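You operate a simulated robot arm through the tools that you are given. There is no shell and no other tool. Be economical: measure what you need, move in short steps, check, and stop when the job is done.

You are at the controls of a simulated robot arm. One attempt, no reset.

JOB
Take the tile from the green outline and leave it on the yellow outline.

Only the result counts: the job must be done as asked and must still hold three seconds after the hand-in. Knocking over, shifting, dropping, spilling or breaking anything else fails it.

ROBOT AND FRAMES
A 7-joint arm with a two-finger parallel gripper, fixed in place. Base frame: the origin is at the foot of the arm, x ahead of it, y to its left, z up; the work surface is at about z = 0.8. Lengths are in m, angles in degrees, forces in N, time in s.
With the tool pointing down near the work surface it reaches from about 0.3 to 0.7 m from the base axis. Its first joint turns from -66.0 to 66.0 degrees. Payload 1.57 kg.
Tool frame: the origin (TCP) lies between the finger pads and is the grasp point; the fingertips stand 0.03 m ahead of it; z points along the fingers, y is the line along which they close. The gripper opens to 0.11 m. The fingers are 0.024 m wide and 0.012 m thick; the gripper's body (0.048 by 0.112 m) begins 0.078 m behind the TCP.
Orientation is told as [roll, pitch, yaw] about the base's x, y, z axes, in that order, counted from this pose: with the fingers straight down and closing along the base's y, the tool's x points along the base's -x, its y along +y and its z along -z.

CONTROLS
- The arm moves only by the tool step_arm. Its arguments are lists of equal length, an entry for each row: "xyz": the shift along the tool's x, y, z in m, a list of three; "angular": the turn, a rotation vector about the tool's x, y, z in degrees, a list of three; "grip": the gripper command, from -1 (shut) to 1 (fully open), values between in proportion. In form: {"xyz": [[x, y, z], ...], "angular": [[wx, wy, wz], ...], "grip": [grip, ...]}. A call has 1 to 20 rows; each row shifts and turns the commanded pose from where the row before left it, along the tool's axes as they then stand. Rows are played at 5 a second. More than 0.05 m and 8.6 degrees between two rows, or a gripper value outside its range, and nothing of the call is played. A pose out of reach is approached as far as the arm can. The call stops where the force on the tool passes 40 N (or 10 N more than at its start, if that is more) or the arm is blocked; 0.2 s more then pass. Each finger travels about 0.108 m/s and halts on what it meets, pressing with about 33 N; the grip force reading is that of the motor and also rises with nothing between the fingers. The clock runs only during rows and for 0.2 s after the last one: add rows that do not move to give the fingers time. The reply holds the time, the measured pose of the TCP, the force on the tool along the base axes, the opening and the grip force, in the units named above and with some noise, and new pictures: "pictures" is both (left out), scene, wrist or none.
- Cameras (640 x 400 px; columns grow to the right, rows downward): "scene" is fixed at [0.1524, -0.3895, 1.3937]; the picture's right is [0.84, -0.54, 0.00], its down [-0.36, -0.57, -0.74] and it looks along [0.39, 0.62, -0.68] (base axes); focal length 353 px, centre (320, 200). "wrist" rides on the gripper at [-0.036, 0, -0.08] in the tool frame; the picture's right is [0.00, -1.00, 0.00], its down [0.97, 0.00, -0.24] and it looks along [0.24, 0.00, 0.97] (tool axes); focal length 218 px, centre (320, 200). There is no depth. A picture from a camera that has moved, and an enlarged one, comes with that camera's place and axes in the base frame and with its lens.
- enlarge(camera, box): a new picture of the part [left, top, right, bottom] of that camera's present view, enlarged. It takes no simulated time.
- job_done(): hands the job in; it is judged then, once.

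Go step by step. Nothing tells you positions but the pictures and the camera data: compare them with the known pose of the tool, close in by small moves and look again before you grip or let go. The budget is 90 turns and 170 pictures, counting those below and the enlarged ones. Unless the task says otherwise, let go and move clear before handing in, and close with one line.

The tools are called after "Emit:" by a JSON object that holds its "name" and its "arguments". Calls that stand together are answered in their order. step_arm: Moves the arm, as the interface text tells. Its arguments: {"type":"object","properties":{"xyz":{"type":"array"},"angular":{"type":"array"},"grip":{"type":"array"},"pictures":{"type":"string","enum":["both","scene","wrist","none"]}},"required":["xyz","angular","grip"]} The other tools are called the same way: enlarge (camera, box) takes an enlarged picture of a part of a camera's view; job_done () hands the job in.

At the start:

```text
t: 0.0
tool_pos: [0.4875, -0.0678, 1.0858]
tool_rot: [0.0, 0.0, 0.0]
force: [0.0, 0.0, 0.0]
gripper_width: 0.1099
grip_force: 0.2
```

scene: 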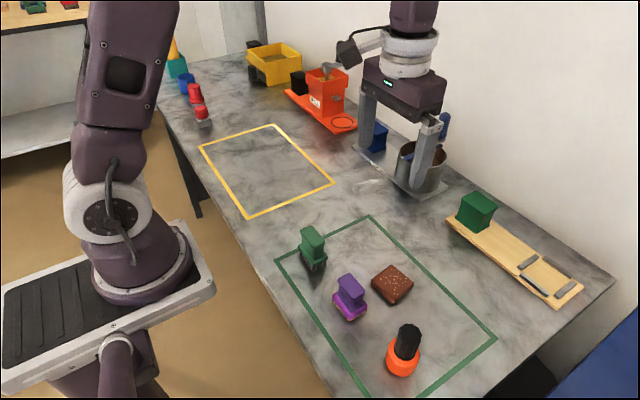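
wrist: 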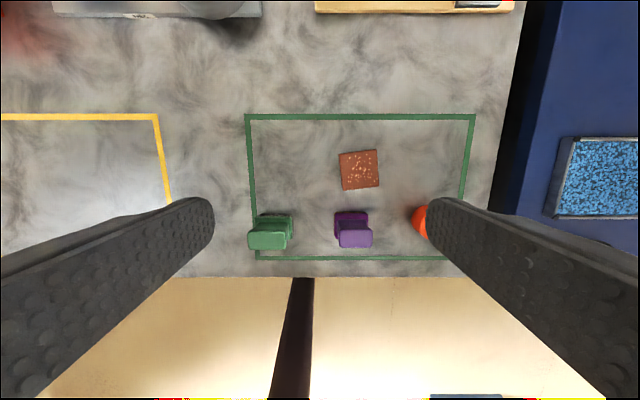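

The brown speckled square in the green outline is the tile, at about (0.487, -0.131). I'll look closer before I approach.

Emit:
{"name": "enlarge", "arguments": {"camera": "scene", "box": [280, 200, 480, 325]}}

Emit:
{"name": "enlarge", "arguments": {"camera": "wrist", "box": [230, 100, 490, 262]}}

```text
3.20 times, centred on (380, 262) of scene
camera zoom: at [0.1524, -0.3895, 1.3937], right [0.84, -0.54, 0.0], down [-0.36, -0.57, -0.74], along [0.39, 0.62, -0.68], focal length 1130 px, centre (128, 0)
```

zoom: 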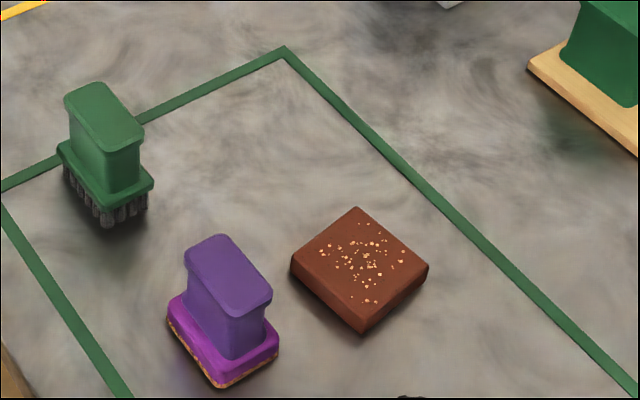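

```text
2.46 times, centred on (360, 181) of wrist
camera zoom: at [0.5227, -0.0673, 1.1652], right [0.0, -1.0, 0.0], down [-0.97, 0.0, 0.24], along [-0.24, 0.0, -0.97], focal length 537 px, centre (222, 247)
```

zoom: 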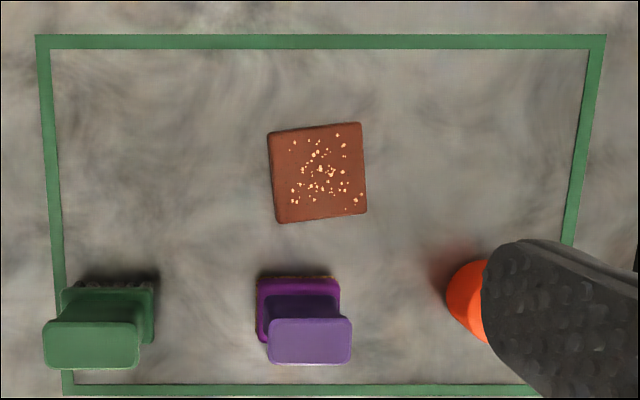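

The tile is about 0.06 m square, around 0.018 m thick and yawed about +6°. I'll move above it and check again.

Emit:
{"name": "step_arm", "arguments": {"xyz": [[0, -0.03, 0], [0, -0.031, 0], [0, 0, 0.04], [0, 0, 0.04], [0, 0, 0.04], [0, 0, 0.03], [0, 0, 0]], "angular": [[0, 0, -3], [0, 0, -3], [0, 0, 0], [0, 0, 0], [0, 0, 0], [0, 0, 0], [0, 0, 0]], "grip": [1, 1, 1, 1, 1, 1, 1]}}

```text
t: 1.6
tool_pos: [0.4883, -0.127, 0.9343]
tool_rot: [-0.1, 0.0, 6.0]
force: [-0.2, -0.3, -0.3]
gripper_width: 0.11
grip_force: 0.0
camera wrist: at [0.5237, -0.1234, 1.0153], right [0.1, -0.99, 0.0], down [-0.97, -0.1, 0.24], along [-0.24, -0.03, -0.97], focal length 218 px, centre (320, 200)
```

scene: 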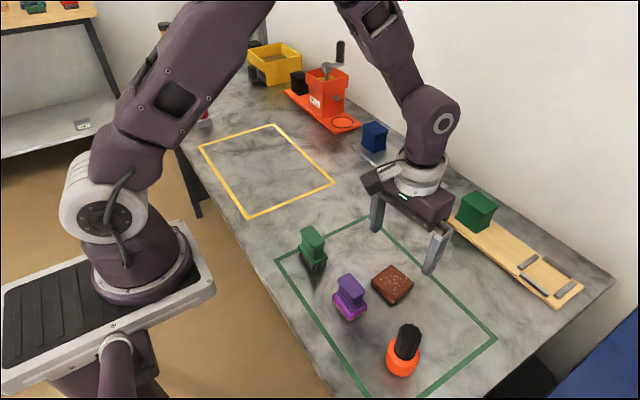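
wrist: 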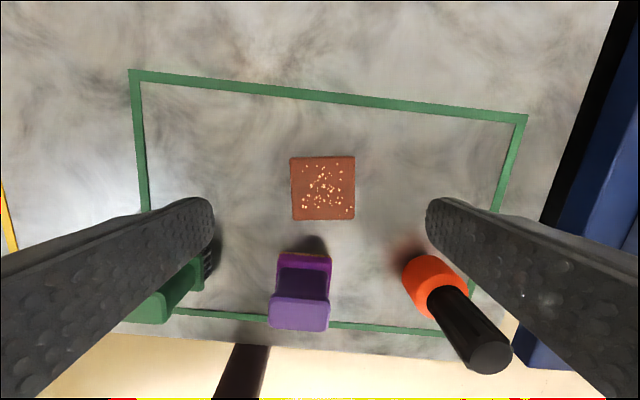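

The tool is lined up to within a few millimetres, and the neighbouring objects are clear of the fingers. I'll go down with a small correction.

Emit:
{"name": "step_arm", "arguments": {"xyz": [[0.001, -0.004, 0], [0, 0, 0.03], [0, 0, 0.03], [0, 0, 0.02], [0, 0, 0.01], [0, 0, 0.005], [0, 0, 0]], "angular": [[0, 0, 0], [0, 0, 0], [0, 0, 0], [0, 0, 0], [0, 0, 0], [0, 0, 0], [0, 0, 0]], "grip": [1, 1, 1, 1, 1, 1, 1]}}

```text
t: 3.2
tool_pos: [0.4876, -0.1311, 0.8409]
tool_rot: [0.0, 0.1, 6.0]
force: [0.2, -0.1, 0.0]
gripper_width: 0.1104
grip_force: 0.2
camera wrist: at [0.5229, -0.127, 0.9204], right [0.1, -0.99, 0.0], down [-0.97, -0.1, 0.24], along [-0.24, -0.03, -0.97], focal length 218 px, centre (320, 200)
```

scene: 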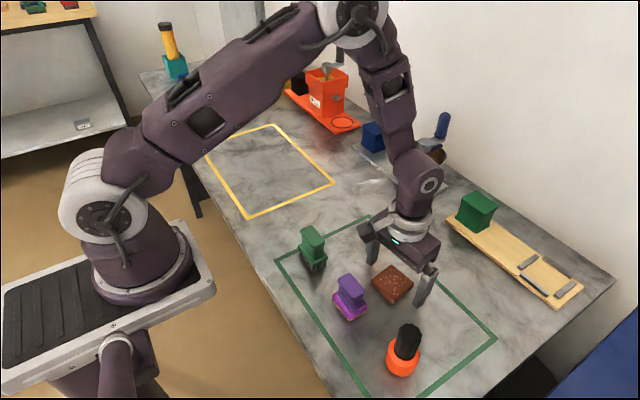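
wrist: 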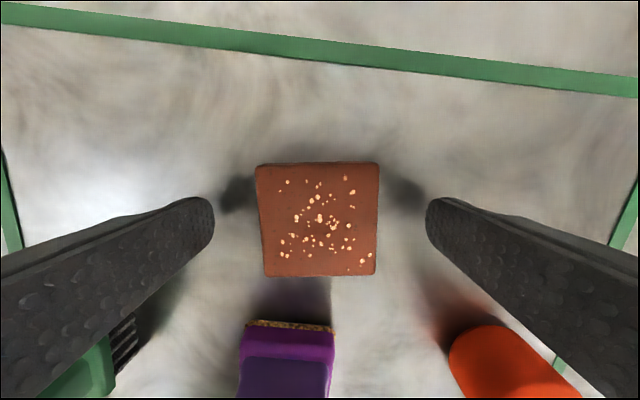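

The tile sits centred between the fingers. I'll go down the last 6 mm and close.

Emit:
{"name": "step_arm", "arguments": {"xyz": [[0, 0, 0.004], [0, 0, 0.002], [0, 0, 0], [0, 0, 0], [0, 0, 0], [0, 0, 0]], "angular": [[0, 0, 0], [0, 0, 0], [0, 0, 0], [0, 0, 0], [0, 0, 0], [0, 0, 0]], "grip": [1, 1, -0.15, -0.15, -0.15, -0.15]}}

```text
t: 4.6
tool_pos: [0.488, -0.1312, 0.834]
tool_rot: [0.1, 0.0, 6.1]
force: [1.0, 1.0, 2.9]
gripper_width: 0.0591
grip_force: 32.8
camera wrist: at [0.5234, -0.1277, 0.9147], right [0.1, -0.99, 0.0], down [-0.97, -0.1, 0.24], along [-0.24, -0.03, -0.97], focal length 218 px, centre (320, 200)
```

scene: 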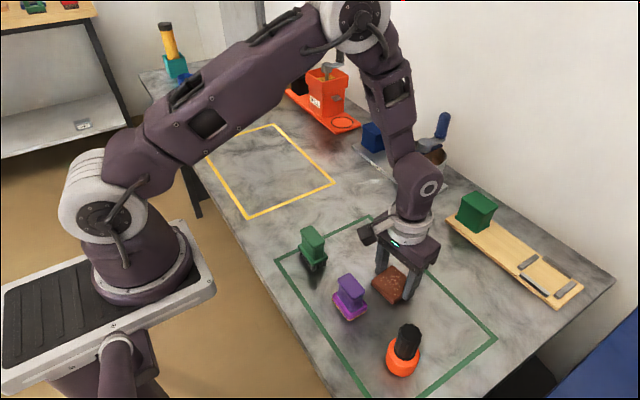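
wrist: 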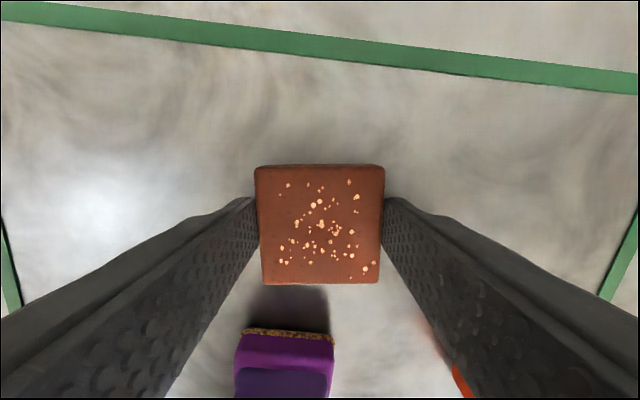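

The tile is gripped, with an opening of 0.059 m. I'll lift it straight up, square the yaw and look.

Emit:
{"name": "step_arm", "arguments": {"xyz": [[0, 0, -0.02], [0, 0, -0.04], [0, 0, -0.04], [0, 0, -0.04], [0, 0, -0.03], [0, 0, 0], [0, 0, 0]], "angular": [[0, 0, 0], [0, 0, 0], [0, 0, 0], [0, 0, 0], [0, 0, 3], [0, 0, 3], [0, 0, 0]], "grip": [-0.15, -0.15, -0.15, -0.15, -0.15, -0.15, -0.15]}}

```text
t: 6.2
tool_pos: [0.4879, -0.1315, 1.0038]
tool_rot: [0.0, 0.0, -0.1]
force: [0.0, -0.3, -1.4]
gripper_width: 0.0592
grip_force: 33.4
camera wrist: at [0.5239, -0.1322, 1.0849], right [0.0, -1.0, 0.0], down [-0.97, 0.0, 0.24], along [-0.24, 0.0, -0.97], focal length 218 px, centre (320, 200)
```

scene: 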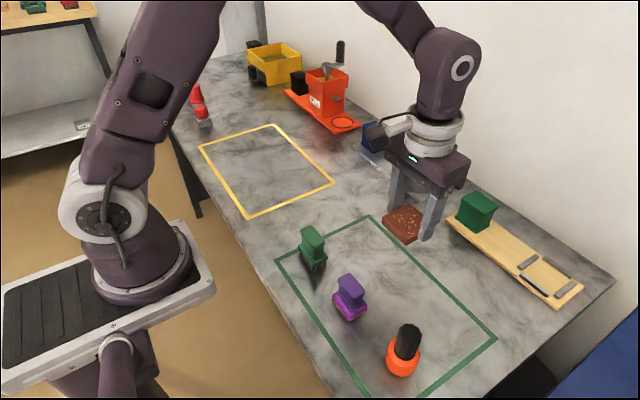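
wrist: 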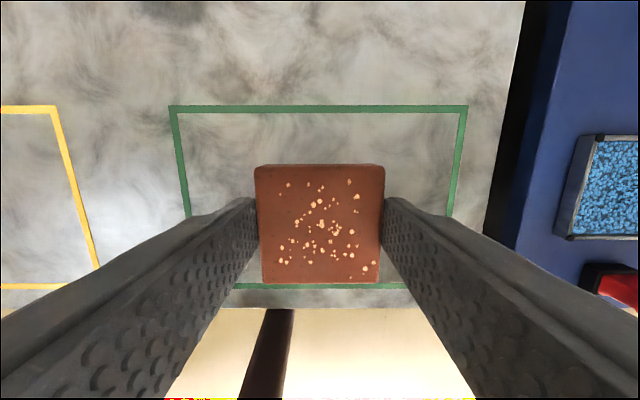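

The tile is held firmly. I'll carry it to the middle of the yellow outline, about (0.444, 0.366).

Emit:
{"name": "step_arm", "arguments": {"xyz": [[0.0037, 0.0415, 0], [0.0037, 0.0415, 0], [0.0037, 0.0415, 0], [0.0037, 0.0415, 0], [0.0037, 0.0415, 0], [0.0037, 0.0415, 0], [0.0037, 0.0415, 0], [0.0037, 0.0415, 0], [0.0037, 0.0415, 0], [0.0037, 0.0415, 0], [0.0037, 0.0415, 0], [0.0037, 0.0415, 0], [0, 0, 0], [0, 0, 0]], "angular": [[0, 0, 0], [0, 0, 0], [0, 0, 0], [0, 0, 0], [0, 0, 0], [0, 0, 0], [0, 0, 0], [0, 0, 0], [0, 0, 0], [0, 0, 0], [0, 0, 0], [0, 0, 0], [0, 0, 0], [0, 0, 0]], "grip": [-0.15, -0.15, -0.15, -0.15, -0.15, -0.15, -0.15, -0.15, -0.15, -0.15, -0.15, -0.15, -0.15, -0.15]}}

```text
t: 9.2
tool_pos: [0.4439, 0.3676, 1.0027]
tool_rot: [0.0, -0.1, 0.0]
force: [0.9, -0.2, -1.0]
gripper_width: 0.0592
grip_force: 33.0
camera wrist: at [0.4801, 0.3673, 1.0842], right [0.0, -1.0, 0.0], down [-0.97, 0.0, 0.24], along [-0.24, 0.0, -0.97], focal length 218 px, centre (320, 200)
```

scene: 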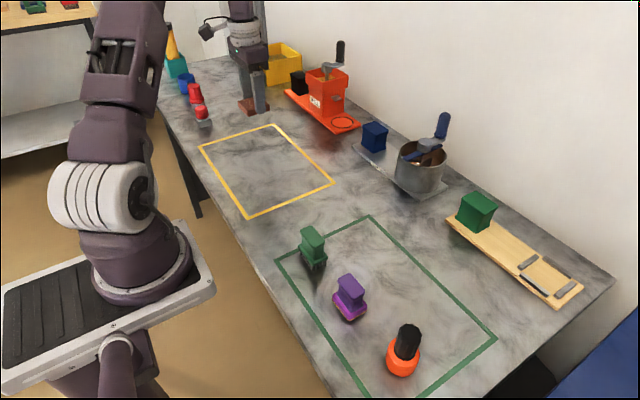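
wrist: 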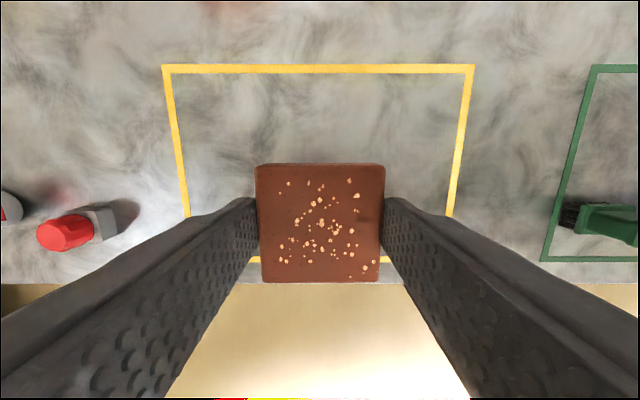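

The tile is over the middle of the outline and nothing is nearby. I'll lower it, slowing near the surface.

Emit:
{"name": "step_arm", "arguments": {"xyz": [[0, 0, 0.04], [0, 0, 0.04], [0, 0, 0.04], [0, 0, 0.025], [0, 0, 0.012], [0, 0, 0.006], [0, 0, 0.004], [0, 0, 0], [0, 0, 0]], "angular": [[0, 0, 0], [0, 0, 0], [0, 0, 0], [0, 0, 0], [0, 0, 0], [0, 0, 0], [0, 0, 0], [0, 0, 0], [0, 0, 0]], "grip": [-0.15, -0.15, -0.15, -0.15, -0.15, -0.15, -0.15, -0.15, -0.15]}}

```text
t: 11.2
tool_pos: [0.4439, 0.366, 0.8372]
tool_rot: [-0.1, 0.1, 0.1]
force: [0.4, -0.3, -0.5]
gripper_width: 0.0595
grip_force: 33.3
camera wrist: at [0.4796, 0.3662, 0.9179], right [0.0, -1.0, 0.0], down [-0.97, 0.0, 0.24], along [-0.24, 0.0, -0.97], focal length 218 px, centre (320, 200)
```

scene: 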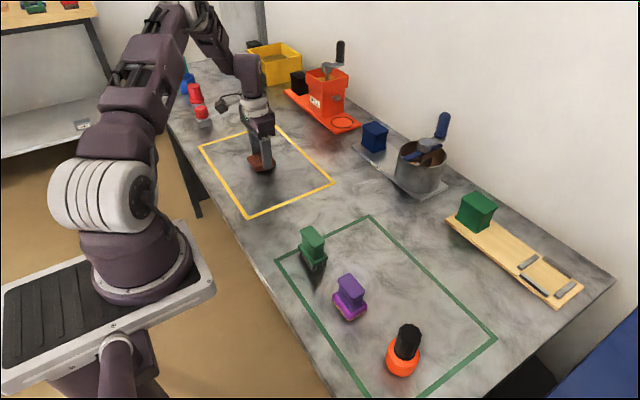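
wrist: 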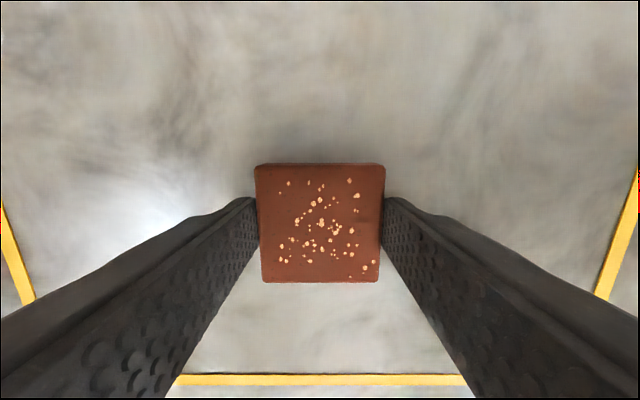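

The tile is about 2–3 mm above the surface, so I'll lower it until it touches.

Emit:
{"name": "step_arm", "arguments": {"xyz": [[0, 0, 0.001], [0, 0, 0.001], [0, 0, 0.001], [0, 0, 0]], "angular": [[0, 0, 0], [0, 0, 0], [0, 0, 0], [0, 0, 0]], "grip": [-0.15, -0.15, -0.15, -0.15], "pictures": "none"}}

```text
t: 12.2
tool_pos: [0.443, 0.3659, 0.8348]
tool_rot: [-0.1, -0.1, 0.1]
force: [-0.9, -2.9, 5.9]
gripper_width: 0.0592
grip_force: 32.3
```

The upward force shows the tile is touching the surface. I'll open the fingers and then rise.

Emit:
{"name": "step_arm", "arguments": {"xyz": [[0, 0, 0], [0, 0, 0], [0, 0, 0], [0, 0, 0], [0, 0, -0.03], [0, 0, -0.04], [0, 0, -0.04], [0, 0, -0.04], [0, 0, 0]], "angular": [[0, 0, 0], [0, 0, 0], [0, 0, 0], [0, 0, 0], [0, 0, 0], [0, 0, 0], [0, 0, 0], [0, 0, 0], [0, 0, 0]], "grip": [0.3, 0.7, 0.7, 0.7, 0.7, 0.7, 0.7, 0.7, 0.7]}}

```text
t: 14.2
tool_pos: [0.4425, 0.3652, 0.9834]
tool_rot: [0.0, 0.0, 0.0]
force: [0.1, 0.0, -0.7]
gripper_width: 0.0934
grip_force: 0.1
camera wrist: at [0.4797, 0.365, 1.0635], right [0.0, -1.0, 0.0], down [-0.97, 0.0, 0.24], along [-0.24, 0.0, -0.97], focal length 218 px, centre (320, 200)
```

scene: 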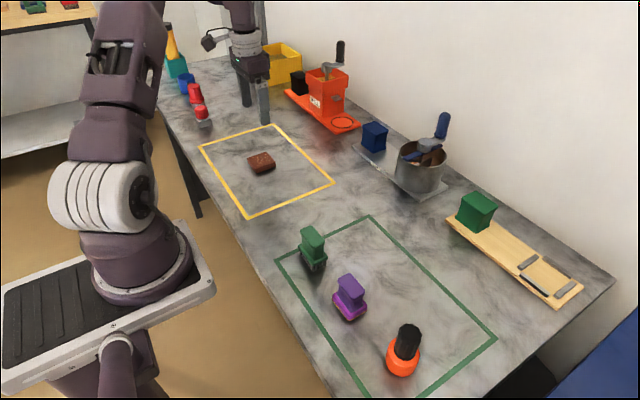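
wrist: 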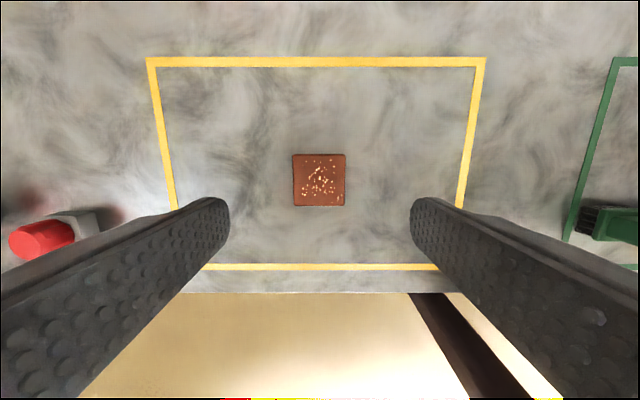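

The tile lies flat in the middle of the yellow outline, the gripper is clear, and nothing else has moved. I'm handing it in.

Emit:
{"name": "job_done", "arguments": {}}

```text
The job is handed in.
```

The tile is now lying flat in the middle of the yellow outline, with the gripper clear of it and nothing else disturbed.
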